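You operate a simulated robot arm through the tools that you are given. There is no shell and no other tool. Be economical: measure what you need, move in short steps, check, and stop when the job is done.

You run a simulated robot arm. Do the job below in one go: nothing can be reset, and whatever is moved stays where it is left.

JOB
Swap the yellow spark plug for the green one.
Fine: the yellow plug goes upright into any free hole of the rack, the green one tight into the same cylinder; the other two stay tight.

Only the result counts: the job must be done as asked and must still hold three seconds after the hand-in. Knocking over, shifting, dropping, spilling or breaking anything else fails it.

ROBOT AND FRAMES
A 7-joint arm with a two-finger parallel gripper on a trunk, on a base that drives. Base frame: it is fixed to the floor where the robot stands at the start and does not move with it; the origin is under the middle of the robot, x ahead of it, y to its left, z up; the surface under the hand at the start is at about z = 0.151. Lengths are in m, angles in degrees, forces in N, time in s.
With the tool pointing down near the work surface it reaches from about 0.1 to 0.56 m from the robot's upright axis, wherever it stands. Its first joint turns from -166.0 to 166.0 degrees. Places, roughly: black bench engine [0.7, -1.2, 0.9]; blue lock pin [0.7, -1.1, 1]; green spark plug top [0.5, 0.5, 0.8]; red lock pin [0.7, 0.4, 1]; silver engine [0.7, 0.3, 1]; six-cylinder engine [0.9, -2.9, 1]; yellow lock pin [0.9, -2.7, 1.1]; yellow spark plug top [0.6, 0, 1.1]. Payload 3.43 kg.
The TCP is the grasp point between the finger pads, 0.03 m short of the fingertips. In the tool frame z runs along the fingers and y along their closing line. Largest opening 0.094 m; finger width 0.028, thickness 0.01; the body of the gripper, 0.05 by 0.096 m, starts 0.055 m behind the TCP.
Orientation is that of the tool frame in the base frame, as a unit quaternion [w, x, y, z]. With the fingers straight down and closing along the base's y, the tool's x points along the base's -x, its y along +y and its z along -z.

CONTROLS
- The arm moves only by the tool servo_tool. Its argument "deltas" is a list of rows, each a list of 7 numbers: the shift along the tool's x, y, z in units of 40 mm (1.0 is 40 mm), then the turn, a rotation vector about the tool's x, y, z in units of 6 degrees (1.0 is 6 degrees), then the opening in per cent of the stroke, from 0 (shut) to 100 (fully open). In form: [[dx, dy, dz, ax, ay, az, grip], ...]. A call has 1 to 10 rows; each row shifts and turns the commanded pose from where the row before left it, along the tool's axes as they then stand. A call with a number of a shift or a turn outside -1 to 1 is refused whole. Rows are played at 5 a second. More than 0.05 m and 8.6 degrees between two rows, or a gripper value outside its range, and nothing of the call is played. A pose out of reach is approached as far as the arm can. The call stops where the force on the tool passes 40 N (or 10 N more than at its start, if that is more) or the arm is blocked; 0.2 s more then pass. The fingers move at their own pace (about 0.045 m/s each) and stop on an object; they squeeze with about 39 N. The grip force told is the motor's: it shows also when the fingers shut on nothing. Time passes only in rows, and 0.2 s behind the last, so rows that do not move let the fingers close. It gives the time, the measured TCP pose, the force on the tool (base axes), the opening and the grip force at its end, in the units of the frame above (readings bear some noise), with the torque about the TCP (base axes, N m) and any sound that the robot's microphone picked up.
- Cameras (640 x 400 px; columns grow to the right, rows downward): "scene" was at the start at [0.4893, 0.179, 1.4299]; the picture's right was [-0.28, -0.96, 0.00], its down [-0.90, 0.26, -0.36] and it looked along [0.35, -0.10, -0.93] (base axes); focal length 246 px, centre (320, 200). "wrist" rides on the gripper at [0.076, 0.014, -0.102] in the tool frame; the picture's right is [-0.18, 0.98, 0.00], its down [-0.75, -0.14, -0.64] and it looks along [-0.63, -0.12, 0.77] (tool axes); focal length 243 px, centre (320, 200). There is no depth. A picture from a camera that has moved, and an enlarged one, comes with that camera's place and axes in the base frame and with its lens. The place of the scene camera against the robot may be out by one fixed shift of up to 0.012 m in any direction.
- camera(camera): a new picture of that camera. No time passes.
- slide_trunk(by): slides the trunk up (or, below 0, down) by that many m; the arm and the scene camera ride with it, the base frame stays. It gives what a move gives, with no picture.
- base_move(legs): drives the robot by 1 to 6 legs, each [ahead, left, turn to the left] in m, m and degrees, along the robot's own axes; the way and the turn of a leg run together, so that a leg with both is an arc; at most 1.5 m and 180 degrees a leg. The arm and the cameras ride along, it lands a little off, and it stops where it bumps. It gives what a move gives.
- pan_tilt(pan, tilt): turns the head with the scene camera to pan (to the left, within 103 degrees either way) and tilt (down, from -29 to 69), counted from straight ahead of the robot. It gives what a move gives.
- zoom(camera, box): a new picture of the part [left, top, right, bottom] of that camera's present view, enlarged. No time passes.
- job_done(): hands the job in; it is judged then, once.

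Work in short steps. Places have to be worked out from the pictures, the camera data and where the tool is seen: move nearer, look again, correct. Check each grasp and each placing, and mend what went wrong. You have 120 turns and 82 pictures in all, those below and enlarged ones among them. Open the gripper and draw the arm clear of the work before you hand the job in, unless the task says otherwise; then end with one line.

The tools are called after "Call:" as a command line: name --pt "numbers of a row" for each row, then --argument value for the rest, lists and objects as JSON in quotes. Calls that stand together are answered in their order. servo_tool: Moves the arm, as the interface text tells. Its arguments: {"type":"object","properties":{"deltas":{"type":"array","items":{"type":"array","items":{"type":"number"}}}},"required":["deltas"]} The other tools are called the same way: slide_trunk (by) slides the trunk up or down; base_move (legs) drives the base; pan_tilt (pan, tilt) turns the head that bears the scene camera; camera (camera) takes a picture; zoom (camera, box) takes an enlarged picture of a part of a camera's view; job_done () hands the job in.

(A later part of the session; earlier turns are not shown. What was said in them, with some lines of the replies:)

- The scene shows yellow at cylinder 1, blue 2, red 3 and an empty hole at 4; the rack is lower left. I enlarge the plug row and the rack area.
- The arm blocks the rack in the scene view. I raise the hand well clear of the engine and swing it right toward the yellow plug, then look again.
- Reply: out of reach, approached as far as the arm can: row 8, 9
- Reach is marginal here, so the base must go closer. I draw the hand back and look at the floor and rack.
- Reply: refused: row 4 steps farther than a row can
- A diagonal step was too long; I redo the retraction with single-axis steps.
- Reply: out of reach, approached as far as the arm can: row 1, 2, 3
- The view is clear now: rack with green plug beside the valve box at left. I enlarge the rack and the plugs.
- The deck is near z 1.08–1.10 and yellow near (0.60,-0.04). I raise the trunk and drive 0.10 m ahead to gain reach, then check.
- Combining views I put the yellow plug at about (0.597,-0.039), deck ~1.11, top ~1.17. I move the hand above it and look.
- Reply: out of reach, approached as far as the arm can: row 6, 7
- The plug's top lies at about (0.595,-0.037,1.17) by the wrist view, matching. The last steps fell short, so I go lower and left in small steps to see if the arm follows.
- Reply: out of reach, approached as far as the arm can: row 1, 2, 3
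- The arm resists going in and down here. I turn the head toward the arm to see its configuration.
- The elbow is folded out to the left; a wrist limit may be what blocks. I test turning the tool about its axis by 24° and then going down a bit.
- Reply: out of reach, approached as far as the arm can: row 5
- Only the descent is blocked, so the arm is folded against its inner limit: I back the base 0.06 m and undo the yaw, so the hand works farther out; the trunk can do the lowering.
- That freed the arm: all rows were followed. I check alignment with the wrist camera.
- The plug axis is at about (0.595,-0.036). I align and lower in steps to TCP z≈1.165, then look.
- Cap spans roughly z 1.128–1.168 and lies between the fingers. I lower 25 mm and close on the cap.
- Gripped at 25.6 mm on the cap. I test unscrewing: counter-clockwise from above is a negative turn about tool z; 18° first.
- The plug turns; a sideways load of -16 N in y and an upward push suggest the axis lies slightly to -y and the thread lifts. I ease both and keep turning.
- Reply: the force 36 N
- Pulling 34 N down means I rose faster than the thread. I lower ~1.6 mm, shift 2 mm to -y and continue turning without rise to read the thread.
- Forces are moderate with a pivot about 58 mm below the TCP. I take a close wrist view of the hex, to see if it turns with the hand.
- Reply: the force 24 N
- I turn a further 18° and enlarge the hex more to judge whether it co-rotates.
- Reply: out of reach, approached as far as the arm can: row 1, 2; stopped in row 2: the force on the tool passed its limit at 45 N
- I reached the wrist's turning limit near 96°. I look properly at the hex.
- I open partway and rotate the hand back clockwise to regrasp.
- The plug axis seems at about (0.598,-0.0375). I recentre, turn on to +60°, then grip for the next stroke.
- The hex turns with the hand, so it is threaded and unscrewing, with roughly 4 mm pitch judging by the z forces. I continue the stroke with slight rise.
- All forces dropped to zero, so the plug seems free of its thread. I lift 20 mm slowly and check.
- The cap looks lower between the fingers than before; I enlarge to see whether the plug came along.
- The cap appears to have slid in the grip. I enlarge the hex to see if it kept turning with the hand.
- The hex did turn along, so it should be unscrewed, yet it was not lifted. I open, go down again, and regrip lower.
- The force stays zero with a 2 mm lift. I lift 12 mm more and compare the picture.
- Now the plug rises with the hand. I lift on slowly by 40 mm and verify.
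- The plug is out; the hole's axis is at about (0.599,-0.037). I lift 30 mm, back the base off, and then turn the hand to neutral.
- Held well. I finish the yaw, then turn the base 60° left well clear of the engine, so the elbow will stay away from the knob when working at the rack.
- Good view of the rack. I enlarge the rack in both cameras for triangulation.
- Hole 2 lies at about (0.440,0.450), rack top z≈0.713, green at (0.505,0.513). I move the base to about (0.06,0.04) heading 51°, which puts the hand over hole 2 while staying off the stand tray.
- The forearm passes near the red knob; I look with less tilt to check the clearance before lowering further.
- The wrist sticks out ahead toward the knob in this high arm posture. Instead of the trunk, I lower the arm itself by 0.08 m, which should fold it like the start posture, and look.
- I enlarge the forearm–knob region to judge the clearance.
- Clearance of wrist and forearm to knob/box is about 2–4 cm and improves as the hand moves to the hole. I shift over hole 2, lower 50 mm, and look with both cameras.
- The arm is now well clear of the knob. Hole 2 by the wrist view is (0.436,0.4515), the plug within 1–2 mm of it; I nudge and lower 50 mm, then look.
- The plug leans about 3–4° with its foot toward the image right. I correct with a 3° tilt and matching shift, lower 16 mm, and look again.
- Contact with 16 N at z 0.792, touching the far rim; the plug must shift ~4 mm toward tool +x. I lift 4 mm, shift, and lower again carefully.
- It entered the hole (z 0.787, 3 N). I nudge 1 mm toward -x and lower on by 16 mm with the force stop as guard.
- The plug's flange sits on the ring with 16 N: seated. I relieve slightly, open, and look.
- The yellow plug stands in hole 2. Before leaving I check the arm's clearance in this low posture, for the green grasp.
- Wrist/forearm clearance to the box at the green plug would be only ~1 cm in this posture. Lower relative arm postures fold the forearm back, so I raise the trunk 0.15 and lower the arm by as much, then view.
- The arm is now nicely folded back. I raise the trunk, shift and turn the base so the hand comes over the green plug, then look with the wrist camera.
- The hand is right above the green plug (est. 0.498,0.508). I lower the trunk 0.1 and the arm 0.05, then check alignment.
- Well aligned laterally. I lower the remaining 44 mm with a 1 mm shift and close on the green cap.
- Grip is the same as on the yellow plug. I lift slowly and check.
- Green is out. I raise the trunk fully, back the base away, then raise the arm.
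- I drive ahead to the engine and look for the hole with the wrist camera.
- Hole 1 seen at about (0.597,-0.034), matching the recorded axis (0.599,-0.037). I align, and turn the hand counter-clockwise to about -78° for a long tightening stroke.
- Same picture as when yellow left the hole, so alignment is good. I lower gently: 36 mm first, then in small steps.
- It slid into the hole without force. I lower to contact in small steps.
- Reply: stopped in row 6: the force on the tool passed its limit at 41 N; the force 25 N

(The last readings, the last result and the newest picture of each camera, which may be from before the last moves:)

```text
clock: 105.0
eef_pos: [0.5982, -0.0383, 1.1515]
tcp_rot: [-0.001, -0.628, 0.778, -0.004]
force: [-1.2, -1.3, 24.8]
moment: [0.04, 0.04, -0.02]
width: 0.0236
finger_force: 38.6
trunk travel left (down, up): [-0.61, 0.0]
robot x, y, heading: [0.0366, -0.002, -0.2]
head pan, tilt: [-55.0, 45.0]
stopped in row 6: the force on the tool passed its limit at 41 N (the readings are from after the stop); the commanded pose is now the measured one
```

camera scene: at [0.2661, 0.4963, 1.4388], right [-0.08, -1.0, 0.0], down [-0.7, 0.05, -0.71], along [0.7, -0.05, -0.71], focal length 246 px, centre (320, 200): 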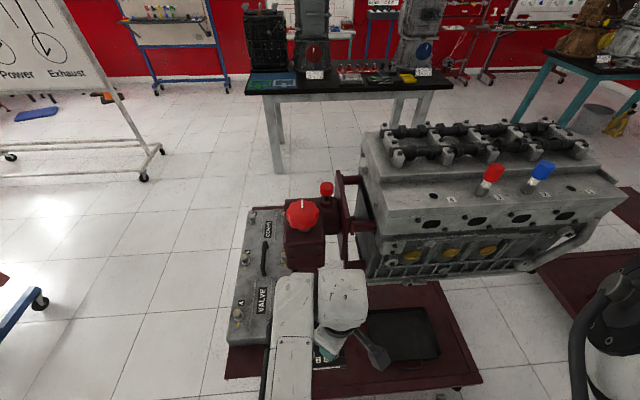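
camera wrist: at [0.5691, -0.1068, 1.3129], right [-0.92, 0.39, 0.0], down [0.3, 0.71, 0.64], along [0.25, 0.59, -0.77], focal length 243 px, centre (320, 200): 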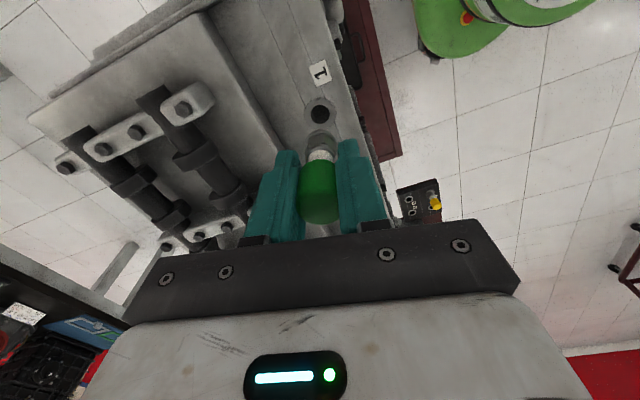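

Thread start contacted at 1.1515 with 25 N of push. I now turn clockwise, following down slightly.

Call:
servo_tool --pt "0 0 0.0017 0 0 1 0" --pt "0 0 0.0017 0 0 1 0" --pt "0 0 0.0017 0 0 1 0" --pt "0 0 0.0017 0 0 1 0" --pt "0 0 0.0017 0 0 1 0" --pt "0 0 0.0017 0 0 1 0" --pt "0 0 0.0017 0 0 1 0" --pt "0 0 0.0017 0 0 1 0" --pt "0 0 0 0 0 0 0"

```text
clock: 105.8
eef_pos: [0.5976, -0.037, 1.1506]
tcp_rot: [-0.001, -0.519, 0.855, -0.004]
force: [-0.7, -0.8, 25.3]
moment: [0.11, 0.06, 0.0]
width: 0.0235
finger_force: 38.8
trunk travel left (down, up): [-0.61, 0.0]
robot x, y, heading: [0.0341, -0.0037, -0.1]
head pan, tilt: [-55.0, 45.0]
stopped in row 3: the force on the tool passed its limit at 41 N (the readings are from after the stop); the commanded pose is now the measured one
```

Push is a bit high. I ease it by 0.7 mm and turn on without following down, to see whether the thread bites.

Call:
servo_tool --pt "0 0 -0.018 0 0 0 0" --pt "0 0 0 0 0 1 0" --pt "0 0 0 0 0 1 0" --pt "0 0 0 0 0 1 0" --pt "0 0 0 0 0 1 0" --pt "0 0 0 0 0 1 0" --pt "0 0 0 0 0 1 0" --pt "0 0 0 0 0 0 0"

```text
clock: 107.5
eef_pos: [0.5975, -0.0366, 1.1515]
tcp_rot: [0.0, -0.229, 0.973, -0.004]
force: [-10.9, 2.7, 5.9]
moment: [0.23, 0.73, 0.03]
width: 0.0236
finger_force: 38.9
trunk travel left (down, up): [-0.61, 0.0]
robot x, y, heading: [0.0356, -0.004, -0.2]
head pan, tilt: [-55.0, 45.0]
```

There's a slight resisting moment now. I ease the side load and keep turning clockwise.

Call:
servo_tool --pt "0.0125 0.008 0 0 0 1 0" --pt "0 0 0.0017 0 0 1 0" --pt "0 0 0.0017 0 0 1 0" --pt "0 0 0.0017 0 0 1 0" --pt "0 0 0.0017 0 0 1 0" --pt "0 0 0 0 0 0 0"

Call:
servo_tool --pt "0 0 0.0017 0 0 1 0" --pt "0 0 0.0017 0 0 1 0" --pt "0 0 0.0017 0 0 1 0" --pt "0 0 0.0017 0 0 1 0" --pt "0 0 0.0017 0 0 1 0" --pt "0 0 0 0 0 0 0"

```text
clock: 109.0
eef_pos: [0.5983, -0.0354, 1.1517]
tcp_rot: [0.001, 0.031, 1.0, -0.002]
force: [-7.4, 12.5, 17.0]
moment: [0.77, 0.39, 0.04]
width: 0.0237
finger_force: 39.2
trunk travel left (down, up): [-0.61, 0.0]
robot x, y, heading: [0.0378, -0.0019, -0.3]
head pan, tilt: [-55.0, 45.0]
```

```text
clock: 110.3
eef_pos: [0.5971, -0.037, 1.1518]
tcp_rot: [0.003, 0.289, 0.957, -0.003]
force: [-0.5, 16.0, 33.5]
moment: [0.91, -0.07, 0.05]
width: 0.0236
finger_force: 39.0
trunk travel left (down, up): [-0.61, 0.0]
robot x, y, heading: [0.0357, -0.0049, -0.1]
head pan, tilt: [-55.0, 45.0]
```

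Side load rotates with the hand, so the plug is held slightly off-axis. I release it to let it settle upright, and look.

Call:
servo_tool --pt "0 0 -0.02 0 0 0 0" --pt "0 0 0 0 0 0 25" --pt "0 0 0 0 0 0 45" --pt "0 0 0 0 0 0 45" --pt "0 0 0 0 0 0 45"

Call:
zoom --camera "wrist" --box '[240, 100, 400, 240]'

```text
clock: 111.5
eef_pos: [0.5986, -0.0377, 1.1515]
tcp_rot: [0.002, 0.289, 0.957, -0.003]
force: [-0.4, 0.2, -0.5]
moment: [-0.02, -0.01, -0.01]
width: 0.0425
finger_force: 0.1
trunk travel left (down, up): [-0.61, 0.0]
robot x, y, heading: [0.0415, -0.0036, -0.0]
head pan, tilt: [-55.0, 45.0]
```

```text
2.86 times, centred on (320, 170) of wrist
camera zoom: at [0.5427, 0.0186, 1.2532], right [0.7, 0.72, 0.0], down [0.55, -0.53, 0.65], along [0.46, -0.45, -0.76], focal length 693 px, centre (320, 286)
```

zoom: 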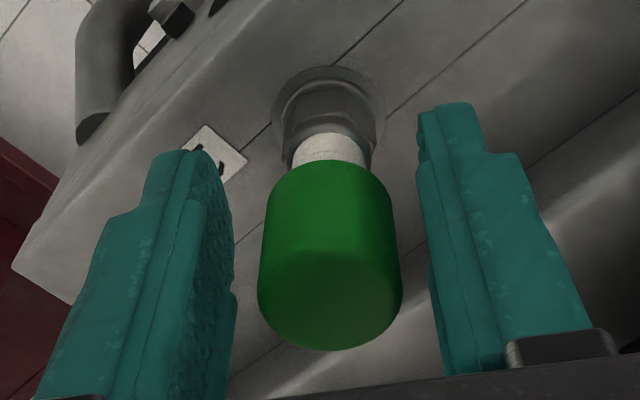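

The plug stands upright with the hand centred on it. I rotate the open hand back counter-clockwise and regrip for another clockwise stroke.

Call:
servo_tool --pt "0 0 0 0 0 -1 45" --pt "0 0 0 0 0 -1 45" --pt "0 0 0 0 0 -1 45" --pt "0 0 0 0 0 -1 45" --pt "0 0 0 0 0 -1 45" --pt "0 0 0 0 0 -1 45" --pt "0 0 0 0 0 -1 45" --pt "0 0 0 0 0 -1 45" --pt "0 0 0 0 0 -1 45" --pt "0 0 0 0 0 -1 45"

Call:
servo_tool --pt "0 0 0 0 0 -1 45" --pt "0 0 0 0 0 -1 45" --pt "0 0 0 0 0 -1 45" --pt "0 0 0 0 0 -1 45" --pt "0 0 0 0 0 -1 45" --pt "0 0 0 0 0 -1 45" --pt "0 0 0 0 0 -1 45" --pt "0 0 0 0 0 -1 45" --pt "0 0 0 0 0 0 45" --pt "0 0 0 0 0 0 45"

Call:
servo_tool --pt "0 0 0 0 0 0 0" --pt "0 0 0 0 0 0 0" --pt "0 0 0 0 0 0 0" --pt "0 0 0 0 0 0 0"

```text
clock: 113.8
eef_pos: [0.5978, -0.0376, 1.1514]
tcp_rot: [0.0, -0.229, 0.973, -0.004]
force: [-0.4, 0.0, 0.4]
moment: [0.02, -0.01, 0.01]
width: 0.0423
finger_force: 0.0
trunk travel left (down, up): [-0.61, 0.0]
robot x, y, heading: [0.0369, -0.0041, -0.2]
head pan, tilt: [-55.0, 45.0]
```

```text
clock: 116.0
eef_pos: [0.5989, -0.0382, 1.1505]
tcp_rot: [-0.003, -0.606, 0.796, -0.004]
force: [0.3, -0.1, 0.0]
moment: [0.0, 0.03, -0.03]
width: 0.0423
finger_force: 0.0
trunk travel left (down, up): [-0.61, 0.0]
robot x, y, heading: [0.0386, -0.0044, -0.3]
head pan, tilt: [-55.0, 45.0]
```

```text
clock: 117.0
eef_pos: [0.598, -0.0377, 1.1511]
tcp_rot: [-0.002, -0.605, 0.796, -0.003]
force: [2.1, -0.1, 1.8]
moment: [-0.06, -0.1, 0.02]
width: 0.0235
finger_force: 39.4
trunk travel left (down, up): [-0.61, 0.0]
robot x, y, heading: [0.0366, -0.0043, -0.1]
head pan, tilt: [-55.0, 45.0]
```

Gripped with little load. I turn clockwise 48° with no z motion and read the forces.

Call:
servo_tool --pt "0 0 0 0 0 1 0" --pt "0 0 0 0 0 1 0" --pt "0 0 0 0 0 1 0" --pt "0 0 0 0 0 1 0" --pt "0 0 0 0 0 1 0" --pt "0 0 0 0 0 1 0" --pt "0 0 0 0 0 1 0" --pt "0 0 0 0 0 1 0" --pt "0 0 0 0 0 0 0"

```text
clock: 119.0
eef_pos: [0.598, -0.0366, 1.1505]
tcp_rot: [0.0, -0.229, 0.974, -0.004]
force: [-7.4, 5.1, 2.3]
moment: [0.33, 0.53, -0.02]
width: 0.0236
finger_force: 39.2
trunk travel left (down, up): [-0.61, 0.0]
robot x, y, heading: [0.0392, -0.0025, -0.2]
head pan, tilt: [-55.0, 45.0]
```

The z force is unchanged, so the thread hasn't bitten yet. I press down about 20 N and keep turning clockwise.

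Call:
servo_tool --pt "0.012 0.002 0.022 0 0 0 0" --pt "0 0 0 0 0 1 0" --pt "0 0 0 0 0 1 0" --pt "0 0 0 0 0 1 0" --pt "0 0 0 0 0 1 0" --pt "0 0 0 0 0 1 0" --pt "0 0 0 0 0 0 0"

Call:
servo_tool --pt "0 0 0 0 0 1 0" --pt "0 0 0 0 0 1 0" --pt "0 0 0 0 0 1 0" --pt "0 0 0 0 0 1 0" --pt "0 0 0 0 0 1 0" --pt "0 0 0 0 0 0 0"

```text
clock: 120.5
eef_pos: [0.5969, -0.0365, 1.1505]
tcp_rot: [0.001, 0.031, 1.0, -0.004]
force: [-4.3, 11.4, 25.2]
moment: [0.66, 0.16, 0.68]
width: 0.0237
finger_force: 38.9
trunk travel left (down, up): [-0.61, 0.0]
robot x, y, heading: [0.0376, -0.0051, -0.1]
head pan, tilt: [-55.0, 45.0]
```

```text
clock: 122.0
eef_pos: [0.5965, -0.0364, 1.15]
tcp_rot: [0.002, 0.288, 0.958, -0.003]
force: [-0.3, 13.8, -2.5]
moment: [0.93, 0.02, 0.76]
width: 0.0238
finger_force: 39.4
trunk travel left (down, up): [-0.61, 0.0]
robot x, y, heading: [0.0349, -0.0021, -0.2]
head pan, tilt: [-55.0, 45.0]
```

Now it bites: the moment is 0.76 N·m and the plug pulls down. I follow down slightly and turn on to about +64°.

Call:
servo_tool --pt "0 0 0.012 0 0 1 0" --pt "0 0 0.003 0 0 1 0" --pt "0 0 0.003 0 0 1 0" --pt "0 0 0.003 0 0 1 0" --pt "0 0 0.003 0 0 1 0" --pt "0 0 0 0 0 0 0"

Call:
zoom --camera "wrist" --box '[270, 110, 366, 170]'

```text
clock: 123.3
eef_pos: [0.5975, -0.0375, 1.15]
tcp_rot: [0.004, 0.526, 0.851, -0.002]
force: [8.2, 11.0, 7.3]
moment: [0.65, -0.49, 0.62]
width: 0.0239
finger_force: 39.0
trunk travel left (down, up): [-0.61, 0.0]
robot x, y, heading: [0.0349, -0.0058, -0.6]
head pan, tilt: [-55.0, 45.0]
```

```text
6.67 times, centred on (318, 140) of wrist
camera zoom: at [0.5772, 0.0394, 1.2517], right [0.96, 0.27, 0.0], down [0.21, -0.73, 0.65], along [0.18, -0.62, -0.76], focal length 1618 px, centre (333, 600)
```

zoom: 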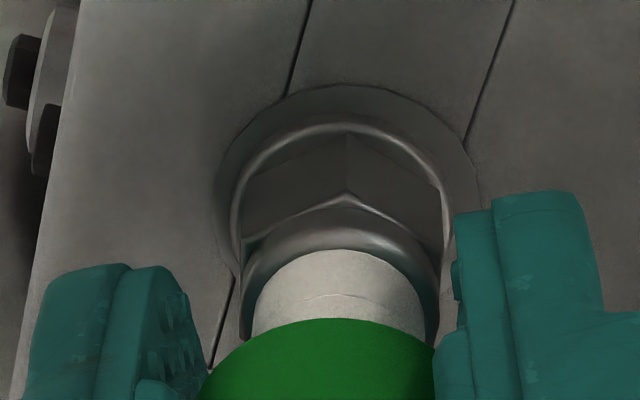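

The torque holds at 0.6–0.76 N·m, probably tight with the cap slipping in the fingers. I turn 12° more and compare the hex to verify.

Call:
servo_tool --pt "0 0 0 0 0 1 0" --pt "0 0 0 0 0 1 0" --pt "0 0 0 0 0 0 0"

Call:
zoom --camera "wrist" --box '[270, 110, 366, 170]'

```text
clock: 124.2
eef_pos: [0.5978, -0.035, 1.1503]
tcp_rot: [0.002, 0.613, 0.79, -0.002]
force: [6.7, 11.5, 8.2]
moment: [0.72, -0.47, 0.75]
width: 0.0234
finger_force: 39.3
trunk travel left (down, up): [-0.61, 0.0]
robot x, y, heading: [0.0364, -0.0039, -0.3]
head pan, tilt: [-55.0, 45.0]
```

```text
6.67 times, centred on (318, 140) of wrist
camera zoom: at [0.5931, 0.0426, 1.2516], right [1.0, 0.07, 0.0], down [0.05, -0.76, 0.65], along [0.04, -0.65, -0.76], focal length 1618 px, centre (333, 600)
```

zoom: 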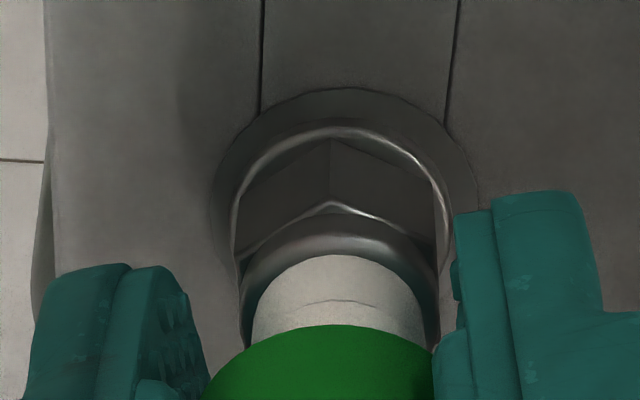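

The hex stayed put in the base frame while the hand turned, i.e. the cap slips at ~0.75 N·m: tight. To be sure it isn't just jammed by my off-axis grip, I regrip and do one more stroke.

Call:
servo_tool --pt "0 0 0 0 0 0 25" --pt "0 0 0 0 0 0 45" --pt "0 0 0 0 0 0 45" --pt "0 0 0 0 0 -1 45" --pt "0 0 0 0 0 -1 45" --pt "0 0 0 0 0 -1 45" --pt "0 0 0 0 0 -1 45" --pt "0 0 0 0 0 -1 45" --pt "0 0 0 0 0 -1 45" --pt "0 0 0 0 0 -1 45"

Call:
servo_tool --pt "0 0 0 0 0 -1 45" --pt "0 0 0 0 0 -1 45" --pt "0 0 0 0 0 -1 45" --pt "0 0 0 0 0 -1 45" --pt "0 0 0 0 0 -1 45" --pt "0 0 0 0 0 -1 45" --pt "0 0 0 0 0 -1 45" --pt "0 0 0 0 0 -1 45" --pt "0 0 0 0 0 -1 45" --pt "0 0 0 0 0 0 45"

Call:
zoom --camera "wrist" --box '[240, 100, 400, 240]'

```text
clock: 126.3
eef_pos: [0.5981, -0.0373, 1.1497]
tcp_rot: [0.002, 0.286, 0.958, -0.003]
force: [-0.9, 0.3, -0.7]
moment: [0.0, 0.0, 0.0]
width: 0.0424
finger_force: 0.1
trunk travel left (down, up): [-0.61, 0.0]
robot x, y, heading: [0.0357, -0.008, -0.4]
head pan, tilt: [-55.0, 45.0]
```

```text
clock: 128.6
eef_pos: [0.5972, -0.0366, 1.1501]
tcp_rot: [0.0, -0.179, 0.984, -0.003]
force: [0.7, -0.3, 0.3]
moment: [0.01, 0.01, -0.01]
width: 0.0422
finger_force: 0.0
trunk travel left (down, up): [-0.61, 0.0]
robot x, y, heading: [0.0383, -0.0029, -0.4]
head pan, tilt: [-55.0, 45.0]
```

```text
2.86 times, centred on (320, 170) of wrist
camera zoom: at [0.5217, -0.0489, 1.2519], right [-0.17, 0.98, -0.01], down [0.75, 0.14, 0.64], along [0.63, 0.11, -0.77], focal length 693 px, centre (320, 286)
```

zoom: 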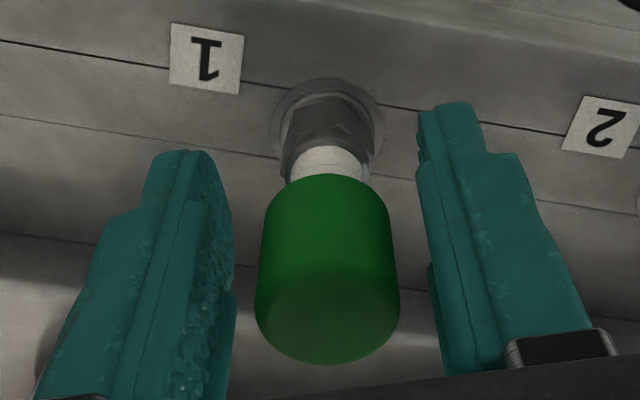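

Centred. I grip and turn clockwise 30°, reading the moment.

Call:
servo_tool --pt "0 0 0 0 0 0 0" --pt "0 0 0 0 0 0 0" --pt "0 0 0 0 0 0 0" --pt "0 0 0 0 0 0 0" --pt "0 0 0 0 0 1 0" --pt "0 0 0 0 0 1 0" --pt "0 0 0 0 0 0 0"

Call:
zoom --camera "wrist" --box '[270, 110, 366, 170]'

Call:
servo_tool --pt "0 0 0 0 0 1 0" --pt "0 0 0 0 0 1 0" --pt "0 0 0 0 0 1 0" --pt "0 0 0 0 0 1 0" --pt "0 0 0 0 0 0 0"

Call:
zoom --camera "wrist" --box '[270, 110, 366, 170]'

```text
clock: 130.2
eef_pos: [0.5963, -0.0378, 1.1497]
tcp_rot: [0.0, -0.074, 0.997, -0.003]
force: [-5.2, 7.7, 0.1]
moment: [0.64, 0.37, 0.62]
width: 0.0236
finger_force: 39.0
trunk travel left (down, up): [-0.61, 0.0]
robot x, y, heading: [0.035, -0.0025, -0.1]
head pan, tilt: [-55.0, 45.0]
```

```text
6.67 times, centred on (318, 140) of wrist
camera zoom: at [0.5201, -0.0318, 1.2519], right [0.04, 1.0, -0.01], down [0.77, -0.02, 0.64], along [0.64, -0.03, -0.77], focal length 1618 px, centre (333, 600)
```

zoom: 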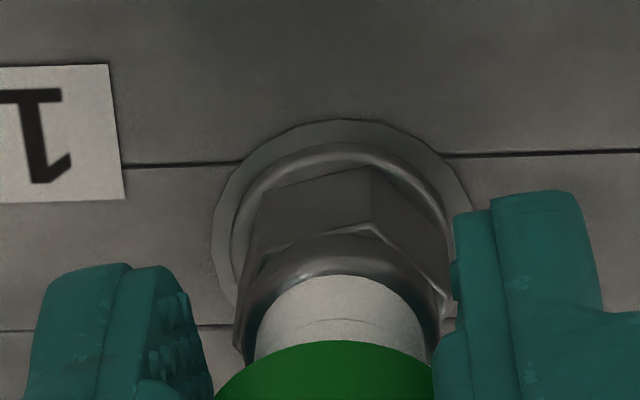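

```text
clock: 131.3
eef_pos: [0.597, -0.036, 1.1503]
tcp_rot: [0.001, 0.134, 0.991, -0.003]
force: [-3.9, 12.7, -0.4]
moment: [0.8, 0.31, 0.66]
width: 0.0238
finger_force: 39.5
trunk travel left (down, up): [-0.61, 0.0]
robot x, y, heading: [0.0368, -0.0054, -0.1]
head pan, tilt: [-55.0, 45.0]
```

```text
6.67 times, centred on (318, 140) of wrist
camera zoom: at [0.5282, -0.0004, 1.2517], right [0.44, 0.9, 0.0], down [0.69, -0.33, 0.65], along [0.58, -0.29, -0.76], focal length 1618 px, centre (333, 600)
```

zoom: 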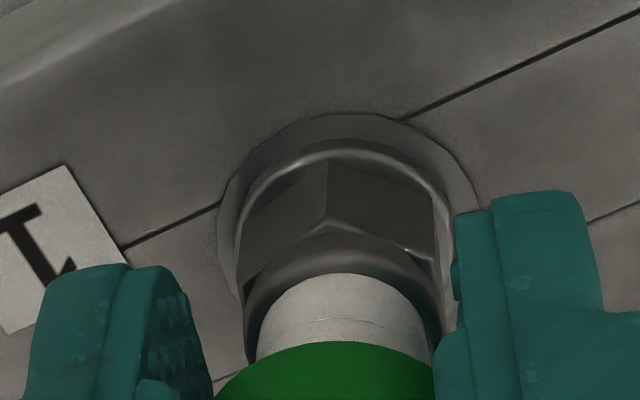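

The hex stays fixed and the moment rises at once to 0.65 N·m: the green plug is tight. I open wide enough, lift straight up, and back away.

Call:
servo_tool --pt "0 0 0 0 0 -0.5 0" --pt "0 0 0 0 0 0 25" --pt "0 0 0 0 0 0 50" --pt "0 0 0 0 0 0 50" --pt "0 0 -0.4 0 0 0 50" --pt "0 0 -0.6 0 0 0 50" --pt "0 0 -0.6 0 0 0 50" --pt "0 0 -0.7 0 0 0 50" --pt "0 0 0 0 0 0 50"

Call:
base_move --legs '[[-0.3, 0, 0]]'

Call:
pan_tilt --pan 0 --tilt 45

Call:
camera --camera "scene"

Call:
camera --camera "wrist"

```text
clock: 133.3
eef_pos: [0.5959, -0.0364, 1.2418]
tcp_rot: [0.002, 0.108, 0.994, -0.004]
force: [0.0, 0.4, -0.8]
moment: [0.01, 0.01, 0.02]
width: 0.0471
finger_force: 0.1
trunk travel left (down, up): [-0.61, 0.0]
robot x, y, heading: [0.0396, -0.0014, -0.1]
head pan, tilt: [-55.0, 45.0]
```

```text
clock: 135.4
eef_pos: [0.2981, -0.0354, 1.2417]
tcp_rot: [0.001, 0.109, 0.994, -0.004]
force: [-0.1, 0.0, 0.1]
moment: [0.0, 0.01, 0.01]
width: 0.0471
finger_force: 0.0
trunk travel left (down, up): [-0.61, 0.0]
robot x, y, heading: [-0.2617, -0.0025, -0.2]
head pan, tilt: [-55.0, 45.0]
```

```text
clock: 136.6
eef_pos: [0.2976, -0.0356, 1.2425]
tcp_rot: [0.001, 0.108, 0.994, -0.003]
force: [0.6, 0.4, -0.2]
moment: [0.01, 0.02, 0.0]
width: 0.0469
finger_force: 0.0
trunk travel left (down, up): [-0.61, 0.0]
robot x, y, heading: [-0.2592, -0.0033, -0.2]
head pan, tilt: [0.0, 45.0]
```

```text
12 pictures are left
camera scene: at [0.2559, 0.1894, 1.5437], right [-0.01, -1.0, 0.0], down [-0.71, 0.0, -0.71], along [0.71, 0.0, -0.71], focal length 246 px, centre (320, 200)
```

scene: 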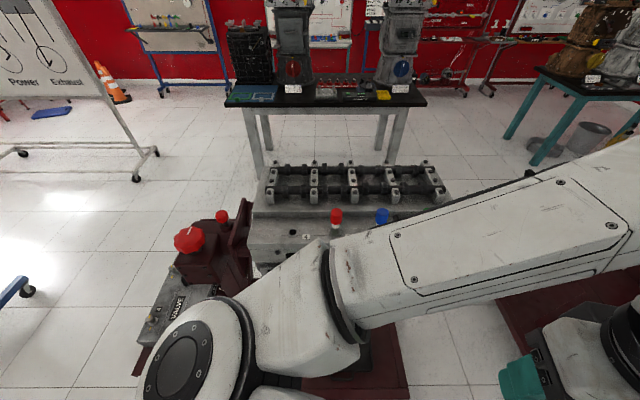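

```text
11 pictures are left
camera wrist: at [0.2273, -0.003, 1.3438], right [0.39, 0.92, -0.01], down [0.7, -0.3, 0.65], along [0.59, -0.26, -0.76], focal length 243 px, centre (320, 200)
```

wrist: 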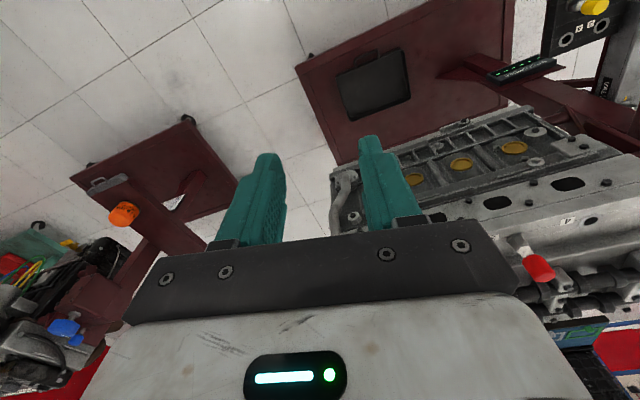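

The arm is clear. I enlarge the yellow plug in the rack, and swing the hand right to view the engine row.

Call:
zoom --camera "wrist" --box '[530, 0, 640, 70]'

Call:
servo_tool --pt "0 -1 0 0 0 0 50" --pt "0 -1 0 0 0 0 50" --pt "0 -1 0 0 0 0 50" --pt "0 -1 0 0 0 0 50" --pt "0 -1 0 0 0 0 50" --pt "0 -1 0 0 0 0 50"

Call:
camera --camera "scene"

```text
5.71 times, centred on (585, 35) of wrist
camera zoom: at [0.2273, -0.003, 1.3438], right [0.39, 0.92, -0.01], down [0.7, -0.3, 0.65], along [0.59, -0.26, -0.76], focal length 1386 px, centre (-1194, 1143)
```

zoom: 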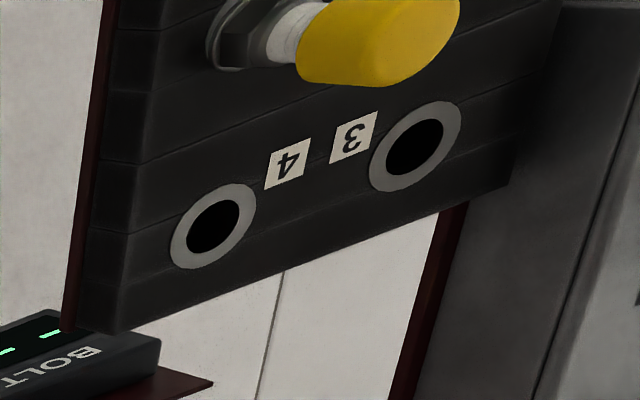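

```text
clock: 138.0
eef_pos: [0.2466, -0.2705, 1.2432]
tcp_rot: [0.001, 0.108, 0.994, -0.004]
force: [0.2, 0.0, 0.0]
moment: [0.01, 0.04, -0.01]
width: 0.0471
finger_force: 0.0
trunk travel left (down, up): [-0.61, 0.0]
robot x, y, heading: [-0.2616, -0.0014, -0.1]
head pan, tilt: [0.0, 45.0]
```

```text
9 pictures are left
camera scene: at [0.2557, 0.1896, 1.5437], right [0.0, -1.0, 0.0], down [-0.71, 0.0, -0.71], along [0.71, 0.0, -0.71], focal length 246 px, centre (320, 200)
```

scene: 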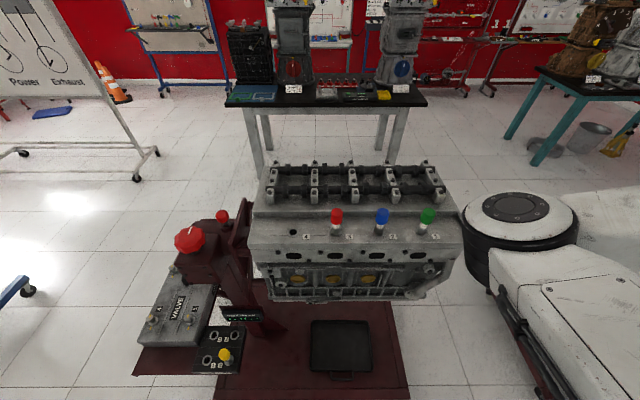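

All three plugs stand in the row and yellow is in the rack. I compare the green plug's seating with blue and red up close.

Call:
zoom --camera "scene" --box '[310, 195, 450, 250]'

Call:
zoom --camera "scene" --box '[180, 310, 270, 380]'

```text
4.57 times, centred on (380, 222) of scene
camera zoom: at [0.2557, 0.1896, 1.5437], right [0.0, -1.0, 0.0], down [-0.71, 0.0, -0.71], along [0.71, 0.0, -0.71], focal length 1122 px, centre (46, 97)
```

zoom: 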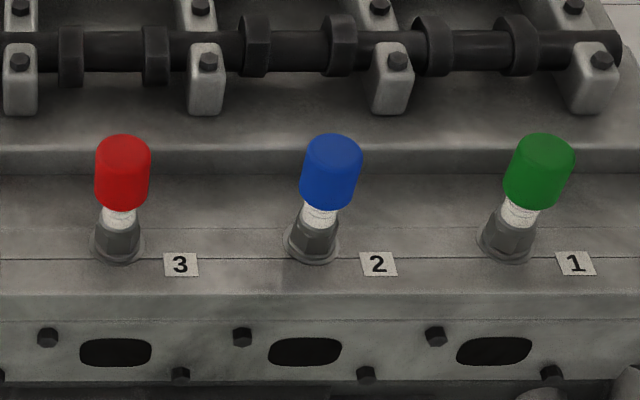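

```text
5.71 times, centred on (225, 345) of scene
camera zoom: at [0.2557, 0.1896, 1.5437], right [0.0, -1.0, 0.0], down [-0.71, 0.0, -0.71], along [0.71, 0.0, -0.71], focal length 1403 px, centre (863, -629)
```

zoom: 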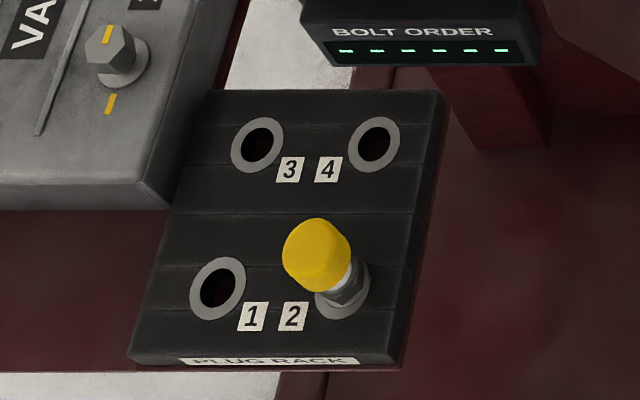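

Green sits at the same height as blue and red (cap tops and flanges line up), and yellow stands seated in rack hole 2. The gripper is open and the arm is clear, so I hand in.

Call:
job_done

```text
The job is handed in.
```

The swap is done and handed in: the green plug is screwed tight into cylinder 1, the yellow plug stands upright in rack hole 2, and the red and blue plugs were left untouched.
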